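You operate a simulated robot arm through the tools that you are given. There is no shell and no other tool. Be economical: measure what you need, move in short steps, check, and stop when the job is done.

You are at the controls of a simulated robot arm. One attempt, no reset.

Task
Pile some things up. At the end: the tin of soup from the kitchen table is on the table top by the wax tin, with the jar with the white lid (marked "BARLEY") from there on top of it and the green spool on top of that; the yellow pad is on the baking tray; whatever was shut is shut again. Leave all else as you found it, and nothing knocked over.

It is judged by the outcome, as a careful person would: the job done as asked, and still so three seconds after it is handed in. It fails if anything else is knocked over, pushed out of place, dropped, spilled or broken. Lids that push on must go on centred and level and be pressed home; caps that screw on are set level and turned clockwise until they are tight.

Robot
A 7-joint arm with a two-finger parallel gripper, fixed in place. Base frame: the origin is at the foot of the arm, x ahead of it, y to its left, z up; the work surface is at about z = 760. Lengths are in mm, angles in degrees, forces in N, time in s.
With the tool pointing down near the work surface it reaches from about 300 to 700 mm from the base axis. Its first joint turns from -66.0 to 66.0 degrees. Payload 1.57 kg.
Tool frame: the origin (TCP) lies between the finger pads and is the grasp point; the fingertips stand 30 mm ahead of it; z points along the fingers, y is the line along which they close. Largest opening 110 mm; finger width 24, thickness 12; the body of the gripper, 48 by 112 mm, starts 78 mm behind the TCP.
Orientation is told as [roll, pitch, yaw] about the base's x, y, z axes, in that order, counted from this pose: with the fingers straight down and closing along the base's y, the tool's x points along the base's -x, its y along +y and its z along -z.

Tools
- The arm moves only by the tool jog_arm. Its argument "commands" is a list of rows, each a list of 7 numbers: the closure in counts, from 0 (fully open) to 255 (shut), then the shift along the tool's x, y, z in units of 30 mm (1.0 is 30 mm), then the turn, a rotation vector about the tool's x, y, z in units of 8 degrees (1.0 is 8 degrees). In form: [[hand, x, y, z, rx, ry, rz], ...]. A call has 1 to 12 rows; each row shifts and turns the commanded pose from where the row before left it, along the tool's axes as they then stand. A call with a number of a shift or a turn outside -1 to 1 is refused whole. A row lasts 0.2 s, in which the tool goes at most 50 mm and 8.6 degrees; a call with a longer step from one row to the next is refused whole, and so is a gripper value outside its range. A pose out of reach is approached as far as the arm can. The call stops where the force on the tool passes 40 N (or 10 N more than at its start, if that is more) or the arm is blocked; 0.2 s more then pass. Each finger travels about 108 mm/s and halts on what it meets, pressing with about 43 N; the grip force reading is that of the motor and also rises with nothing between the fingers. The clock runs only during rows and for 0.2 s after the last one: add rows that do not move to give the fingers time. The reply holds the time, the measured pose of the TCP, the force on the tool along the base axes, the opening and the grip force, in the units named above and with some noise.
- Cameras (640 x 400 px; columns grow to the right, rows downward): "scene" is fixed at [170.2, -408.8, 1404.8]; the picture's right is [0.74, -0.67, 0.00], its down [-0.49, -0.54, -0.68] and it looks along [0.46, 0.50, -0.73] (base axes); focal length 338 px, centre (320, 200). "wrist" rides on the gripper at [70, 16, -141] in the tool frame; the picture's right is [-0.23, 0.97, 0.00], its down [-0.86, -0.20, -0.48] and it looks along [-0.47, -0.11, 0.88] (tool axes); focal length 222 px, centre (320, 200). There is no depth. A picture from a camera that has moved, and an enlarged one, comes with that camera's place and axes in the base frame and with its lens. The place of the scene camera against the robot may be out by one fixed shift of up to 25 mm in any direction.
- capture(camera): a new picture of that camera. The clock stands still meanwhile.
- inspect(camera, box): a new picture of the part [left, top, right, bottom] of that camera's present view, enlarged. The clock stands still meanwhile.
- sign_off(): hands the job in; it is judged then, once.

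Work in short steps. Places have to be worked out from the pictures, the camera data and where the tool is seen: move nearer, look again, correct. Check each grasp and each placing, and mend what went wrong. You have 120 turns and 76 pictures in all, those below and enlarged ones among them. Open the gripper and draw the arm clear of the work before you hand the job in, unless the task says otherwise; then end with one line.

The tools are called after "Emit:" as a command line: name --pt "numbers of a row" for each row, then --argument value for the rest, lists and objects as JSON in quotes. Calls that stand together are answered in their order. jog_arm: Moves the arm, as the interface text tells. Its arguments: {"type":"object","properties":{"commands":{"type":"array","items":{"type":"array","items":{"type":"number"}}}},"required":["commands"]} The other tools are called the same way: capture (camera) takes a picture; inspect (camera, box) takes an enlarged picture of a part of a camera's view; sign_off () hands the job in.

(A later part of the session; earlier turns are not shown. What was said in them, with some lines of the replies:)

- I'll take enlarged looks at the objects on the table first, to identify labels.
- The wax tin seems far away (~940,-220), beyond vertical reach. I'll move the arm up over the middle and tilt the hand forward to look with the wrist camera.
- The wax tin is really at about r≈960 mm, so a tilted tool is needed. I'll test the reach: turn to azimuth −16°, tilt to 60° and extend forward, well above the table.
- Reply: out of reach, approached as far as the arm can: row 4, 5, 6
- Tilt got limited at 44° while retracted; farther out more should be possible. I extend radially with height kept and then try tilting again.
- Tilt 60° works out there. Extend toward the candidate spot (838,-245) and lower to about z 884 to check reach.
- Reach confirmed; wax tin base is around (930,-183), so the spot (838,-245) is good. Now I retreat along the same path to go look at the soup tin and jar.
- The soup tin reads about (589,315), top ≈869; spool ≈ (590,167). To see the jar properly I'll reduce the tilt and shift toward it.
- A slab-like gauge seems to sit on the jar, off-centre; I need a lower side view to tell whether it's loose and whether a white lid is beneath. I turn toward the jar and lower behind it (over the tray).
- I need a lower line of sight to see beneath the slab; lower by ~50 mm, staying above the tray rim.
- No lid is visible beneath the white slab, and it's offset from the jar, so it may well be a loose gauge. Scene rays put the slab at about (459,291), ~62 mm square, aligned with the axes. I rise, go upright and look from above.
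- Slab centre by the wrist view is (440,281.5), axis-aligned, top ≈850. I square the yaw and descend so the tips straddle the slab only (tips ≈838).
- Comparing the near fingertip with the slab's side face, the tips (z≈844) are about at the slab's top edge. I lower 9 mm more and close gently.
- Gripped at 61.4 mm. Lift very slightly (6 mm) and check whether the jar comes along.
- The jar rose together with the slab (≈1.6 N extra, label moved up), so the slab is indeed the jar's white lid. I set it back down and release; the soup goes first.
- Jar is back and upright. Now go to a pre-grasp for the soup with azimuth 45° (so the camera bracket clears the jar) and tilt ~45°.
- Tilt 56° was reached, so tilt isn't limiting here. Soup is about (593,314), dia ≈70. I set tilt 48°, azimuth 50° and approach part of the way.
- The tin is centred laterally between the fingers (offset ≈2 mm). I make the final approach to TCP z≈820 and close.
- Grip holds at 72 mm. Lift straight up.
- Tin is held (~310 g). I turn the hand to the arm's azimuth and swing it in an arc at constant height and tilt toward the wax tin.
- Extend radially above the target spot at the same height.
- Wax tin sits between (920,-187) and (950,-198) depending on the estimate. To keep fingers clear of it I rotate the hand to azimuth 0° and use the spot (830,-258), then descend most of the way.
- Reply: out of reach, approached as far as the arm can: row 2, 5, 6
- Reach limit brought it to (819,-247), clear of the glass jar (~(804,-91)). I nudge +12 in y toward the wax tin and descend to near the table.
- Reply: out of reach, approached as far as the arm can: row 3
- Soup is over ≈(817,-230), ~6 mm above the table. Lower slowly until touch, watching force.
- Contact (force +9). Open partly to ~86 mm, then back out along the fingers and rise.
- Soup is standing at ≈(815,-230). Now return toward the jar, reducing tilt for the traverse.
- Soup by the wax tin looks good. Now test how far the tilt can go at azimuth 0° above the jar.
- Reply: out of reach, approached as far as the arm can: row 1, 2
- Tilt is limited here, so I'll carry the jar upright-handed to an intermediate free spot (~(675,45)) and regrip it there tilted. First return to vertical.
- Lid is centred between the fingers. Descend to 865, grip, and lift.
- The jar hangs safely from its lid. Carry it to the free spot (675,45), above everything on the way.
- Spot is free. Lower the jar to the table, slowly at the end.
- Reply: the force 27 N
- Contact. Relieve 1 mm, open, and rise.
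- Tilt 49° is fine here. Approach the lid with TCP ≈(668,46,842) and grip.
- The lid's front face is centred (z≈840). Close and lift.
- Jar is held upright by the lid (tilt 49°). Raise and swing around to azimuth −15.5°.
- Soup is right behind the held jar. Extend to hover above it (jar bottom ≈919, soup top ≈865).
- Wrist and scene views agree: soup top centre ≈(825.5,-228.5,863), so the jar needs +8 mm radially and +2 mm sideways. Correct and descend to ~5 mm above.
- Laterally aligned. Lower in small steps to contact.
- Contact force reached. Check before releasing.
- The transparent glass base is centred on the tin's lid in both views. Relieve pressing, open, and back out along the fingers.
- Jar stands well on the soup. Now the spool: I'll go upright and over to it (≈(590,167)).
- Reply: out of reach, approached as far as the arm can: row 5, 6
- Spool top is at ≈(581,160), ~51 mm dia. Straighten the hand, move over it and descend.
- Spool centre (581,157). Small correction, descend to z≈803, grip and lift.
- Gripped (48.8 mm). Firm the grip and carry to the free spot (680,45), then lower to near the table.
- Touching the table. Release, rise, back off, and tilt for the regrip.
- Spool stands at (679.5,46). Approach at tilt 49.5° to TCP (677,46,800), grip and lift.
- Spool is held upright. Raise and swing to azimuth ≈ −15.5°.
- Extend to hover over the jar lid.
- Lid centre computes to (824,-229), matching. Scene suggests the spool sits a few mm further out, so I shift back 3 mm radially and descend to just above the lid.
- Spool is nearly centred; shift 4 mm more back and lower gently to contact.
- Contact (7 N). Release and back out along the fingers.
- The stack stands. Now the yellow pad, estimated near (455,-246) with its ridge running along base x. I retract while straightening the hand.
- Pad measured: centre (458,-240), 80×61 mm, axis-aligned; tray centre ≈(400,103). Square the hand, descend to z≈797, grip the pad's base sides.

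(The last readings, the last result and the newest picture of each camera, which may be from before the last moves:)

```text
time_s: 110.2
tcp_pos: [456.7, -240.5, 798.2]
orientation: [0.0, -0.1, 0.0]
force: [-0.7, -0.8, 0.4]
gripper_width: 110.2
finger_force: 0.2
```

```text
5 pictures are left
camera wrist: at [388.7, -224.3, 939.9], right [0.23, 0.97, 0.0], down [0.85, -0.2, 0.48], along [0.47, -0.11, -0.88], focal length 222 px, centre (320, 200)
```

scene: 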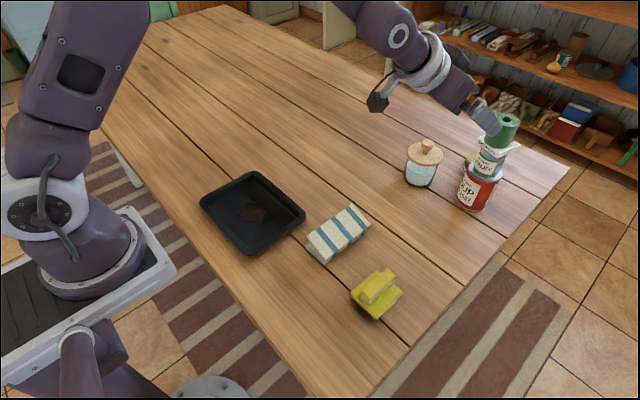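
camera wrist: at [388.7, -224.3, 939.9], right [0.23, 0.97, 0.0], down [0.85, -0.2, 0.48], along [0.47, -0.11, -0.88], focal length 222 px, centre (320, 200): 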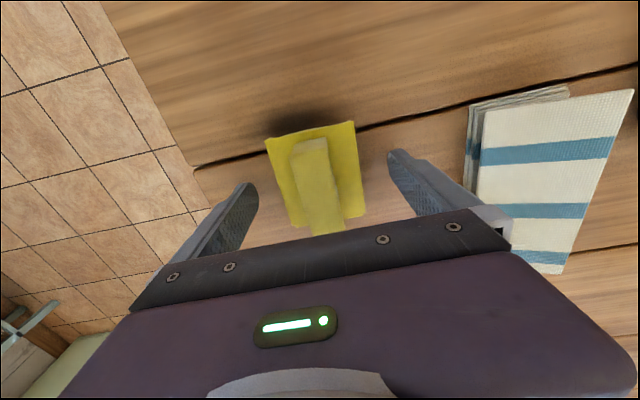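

Pad is centred between the fingers. Close and lift.

Emit:
jog_arm --pt "60 0 0 0 0 0 0" --pt "100 0 0 0 0 0 0" --pt "130 0 0 0 0 0 0" --pt "130 0 0 0 0 0 0" --pt "130 0 0 -0.2 0 0 0" --pt "130 0 0 -0.9 0 0 0" --pt "130 0 0 -0.9 0 0 0" --pt "130 0 0 -0.9 0 0 0" --pt "130 0 0 0 0 0 0"

Emit:
capture --camera "scene"

```text
time_s: 112.2
tcp_pos: [458.9, -239.7, 885.7]
orientation: [0.1, -0.1, 0.1]
force: [-0.4, -0.3, -0.6]
gripper_width: 63.7
finger_force: 43.0
```

```text
4 pictures are left
```

scene: 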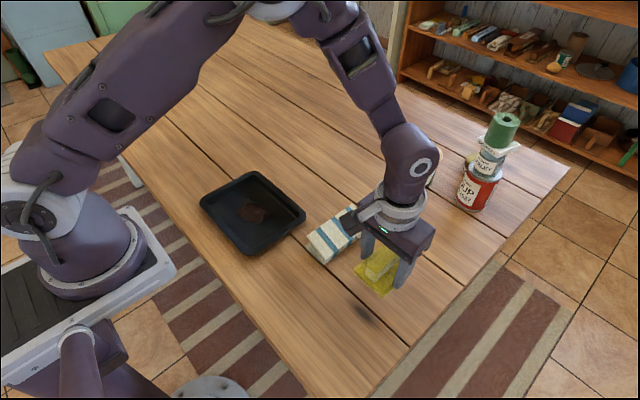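

Pad held. Carry it over to the tray centre (400,103).

Emit:
jog_arm --pt "130 0.164 0.953 0 0 0 0" --pt "130 0.164 0.953 0 0 0 0" --pt "130 0.164 0.953 0 0 0 0" --pt "130 0.164 0.953 0 0 0 0" --pt "130 0.164 0.953 0 0 0 0" --pt "130 0.164 0.953 0 0 0 0" --pt "130 0.164 0.953 0 0 0 0" --pt "130 0.164 0.953 0 0 0 0" --pt "130 0.164 0.953 0 0 0 0" --pt "130 0.164 0.953 0 0 0 0" --pt "130 0.164 0.953 0 0 0 0" --pt "130 0.164 0.953 0 0 0 0"

Emit:
capture --camera "wrist"

```text
time_s: 114.8
tcp_pos: [398.5, 102.7, 885.3]
orientation: [-0.1, -0.2, 0.0]
force: [-0.3, 0.3, -0.9]
gripper_width: 63.8
finger_force: 43.6
```

```text
3 pictures are left
camera wrist: at [329.9, 120.0, 1026.9], right [0.23, 0.97, 0.0], down [0.85, -0.2, 0.48], along [0.47, -0.11, -0.88], focal length 222 px, centre (320, 200)
```

wrist: 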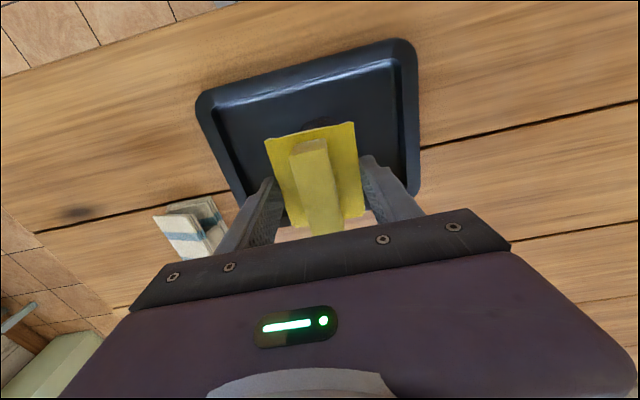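

Pad is centred over the tray. Lower, gently at the end.

Emit:
jog_arm --pt "130 0 0 0.9 0 0 0" --pt "130 0 0 0.9 0 0 0" --pt "130 0 0 0.6 0 0 0" --pt "130 0 0 0.1 0 0 0" --pt "130 0 0 0.1 0 0 0" --pt "130 0 0 0 0 0 0"

```text
time_s: 116.2
tcp_pos: [400.0, 103.7, 807.4]
orientation: [-0.1, -0.1, -0.1]
force: [0.1, -0.6, 0.4]
gripper_width: 64.1
finger_force: 43.4
```

Emit:
jog_arm --pt "130 0 0 0.06 0 0 0" --pt "130 0 0 0.06 0 0 0" --pt "130 0 0 0 0 0 0"

```text
time_s: 117.0
tcp_pos: [400.0, 103.3, 804.3]
orientation: [0.1, -0.1, -0.1]
force: [-0.1, -0.4, -0.6]
gripper_width: 63.9
finger_force: 43.0
```

Emit:
jog_arm --pt "130 0 0 0.05 0 0 0" --pt "130 0 0 0.04 0 0 0" --pt "130 0 0 0 0 0 0"

```text
time_s: 117.7
tcp_pos: [400.3, 103.3, 802.7]
orientation: [0.0, -0.1, -0.1]
force: [-2.6, -1.5, 14.6]
gripper_width: 64.0
finger_force: 43.6
stopped in row 3: the force on the tool passed its limit (the readings are from after the stop); the commanded pose is now the measured one
```

Contact with the tray floor. Release and rise clear.

Emit:
jog_arm --pt "110 0 0 0 0 0 0" --pt "80 0 0 0 0 0 0" --pt "40 0 0 0 0 0 0" --pt "20 0 0 0 0 0 0" --pt "20 0 0 -0.5 0 0 0" --pt "20 0 0 -0.9 0 0 0" --pt "20 0 0 -0.9 0 0 0" --pt "0 0 0 -0.9 0 0 0" --pt "0 0 0 -0.9 0 0 0" --pt "0 0 0 -0.9 0 0 0" --pt "0 0 0.5 -0.9 0 0 0" --pt "0 0 0.5 -0.9 0 0 0"

Emit:
capture --camera "scene"

Emit:
inspect --camera "scene" --box '[390, 100, 550, 220]'

```text
time_s: 120.3
tcp_pos: [398.7, 132.9, 1005.8]
orientation: [-0.1, -0.2, -0.2]
force: [-0.3, 0.6, -0.4]
gripper_width: 110.0
finger_force: 0.2
```

```text
2 pictures are left
```

scene: 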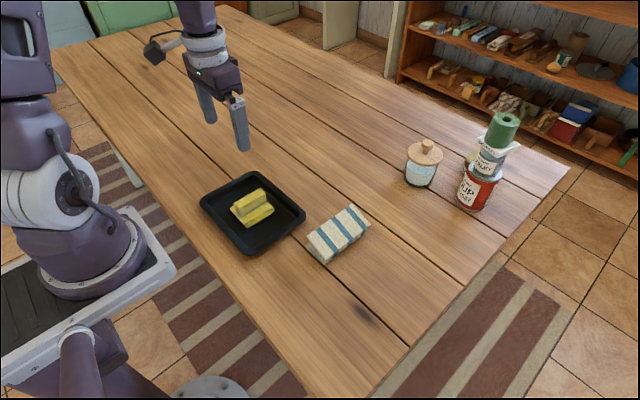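

```text
3.33 times, centred on (470, 160) of scene
camera zoom: at [170.2, -408.9, 1404.8], right [0.74, -0.67, 0.0], down [-0.49, -0.54, -0.68], along [0.46, 0.5, -0.73], focal length 1127 px, centre (-180, 333)
```

zoom: 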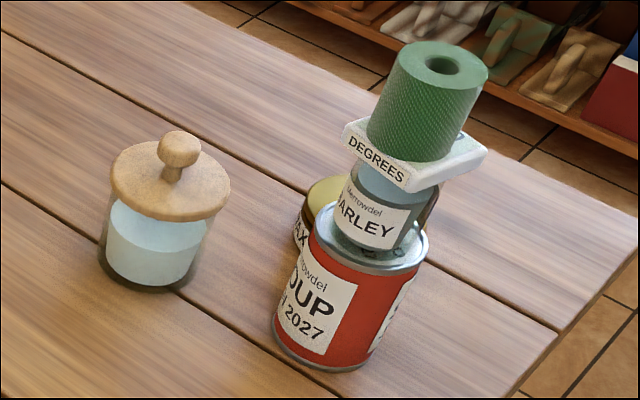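

Everything is in place: the soup, jar and spool stack stands by the wax tin, the pad is in the tray, and the hand is open and clear. I'm handing it in.

Emit:
sign_off

```text
The job is handed in.
```

The job is handed in: the soup tin stands by the wax tin with the BARLEY jar on it, lid on, and the green spool on top. The yellow pad is on the baking tray, and the last pictures show nothing else out of place or knocked over.
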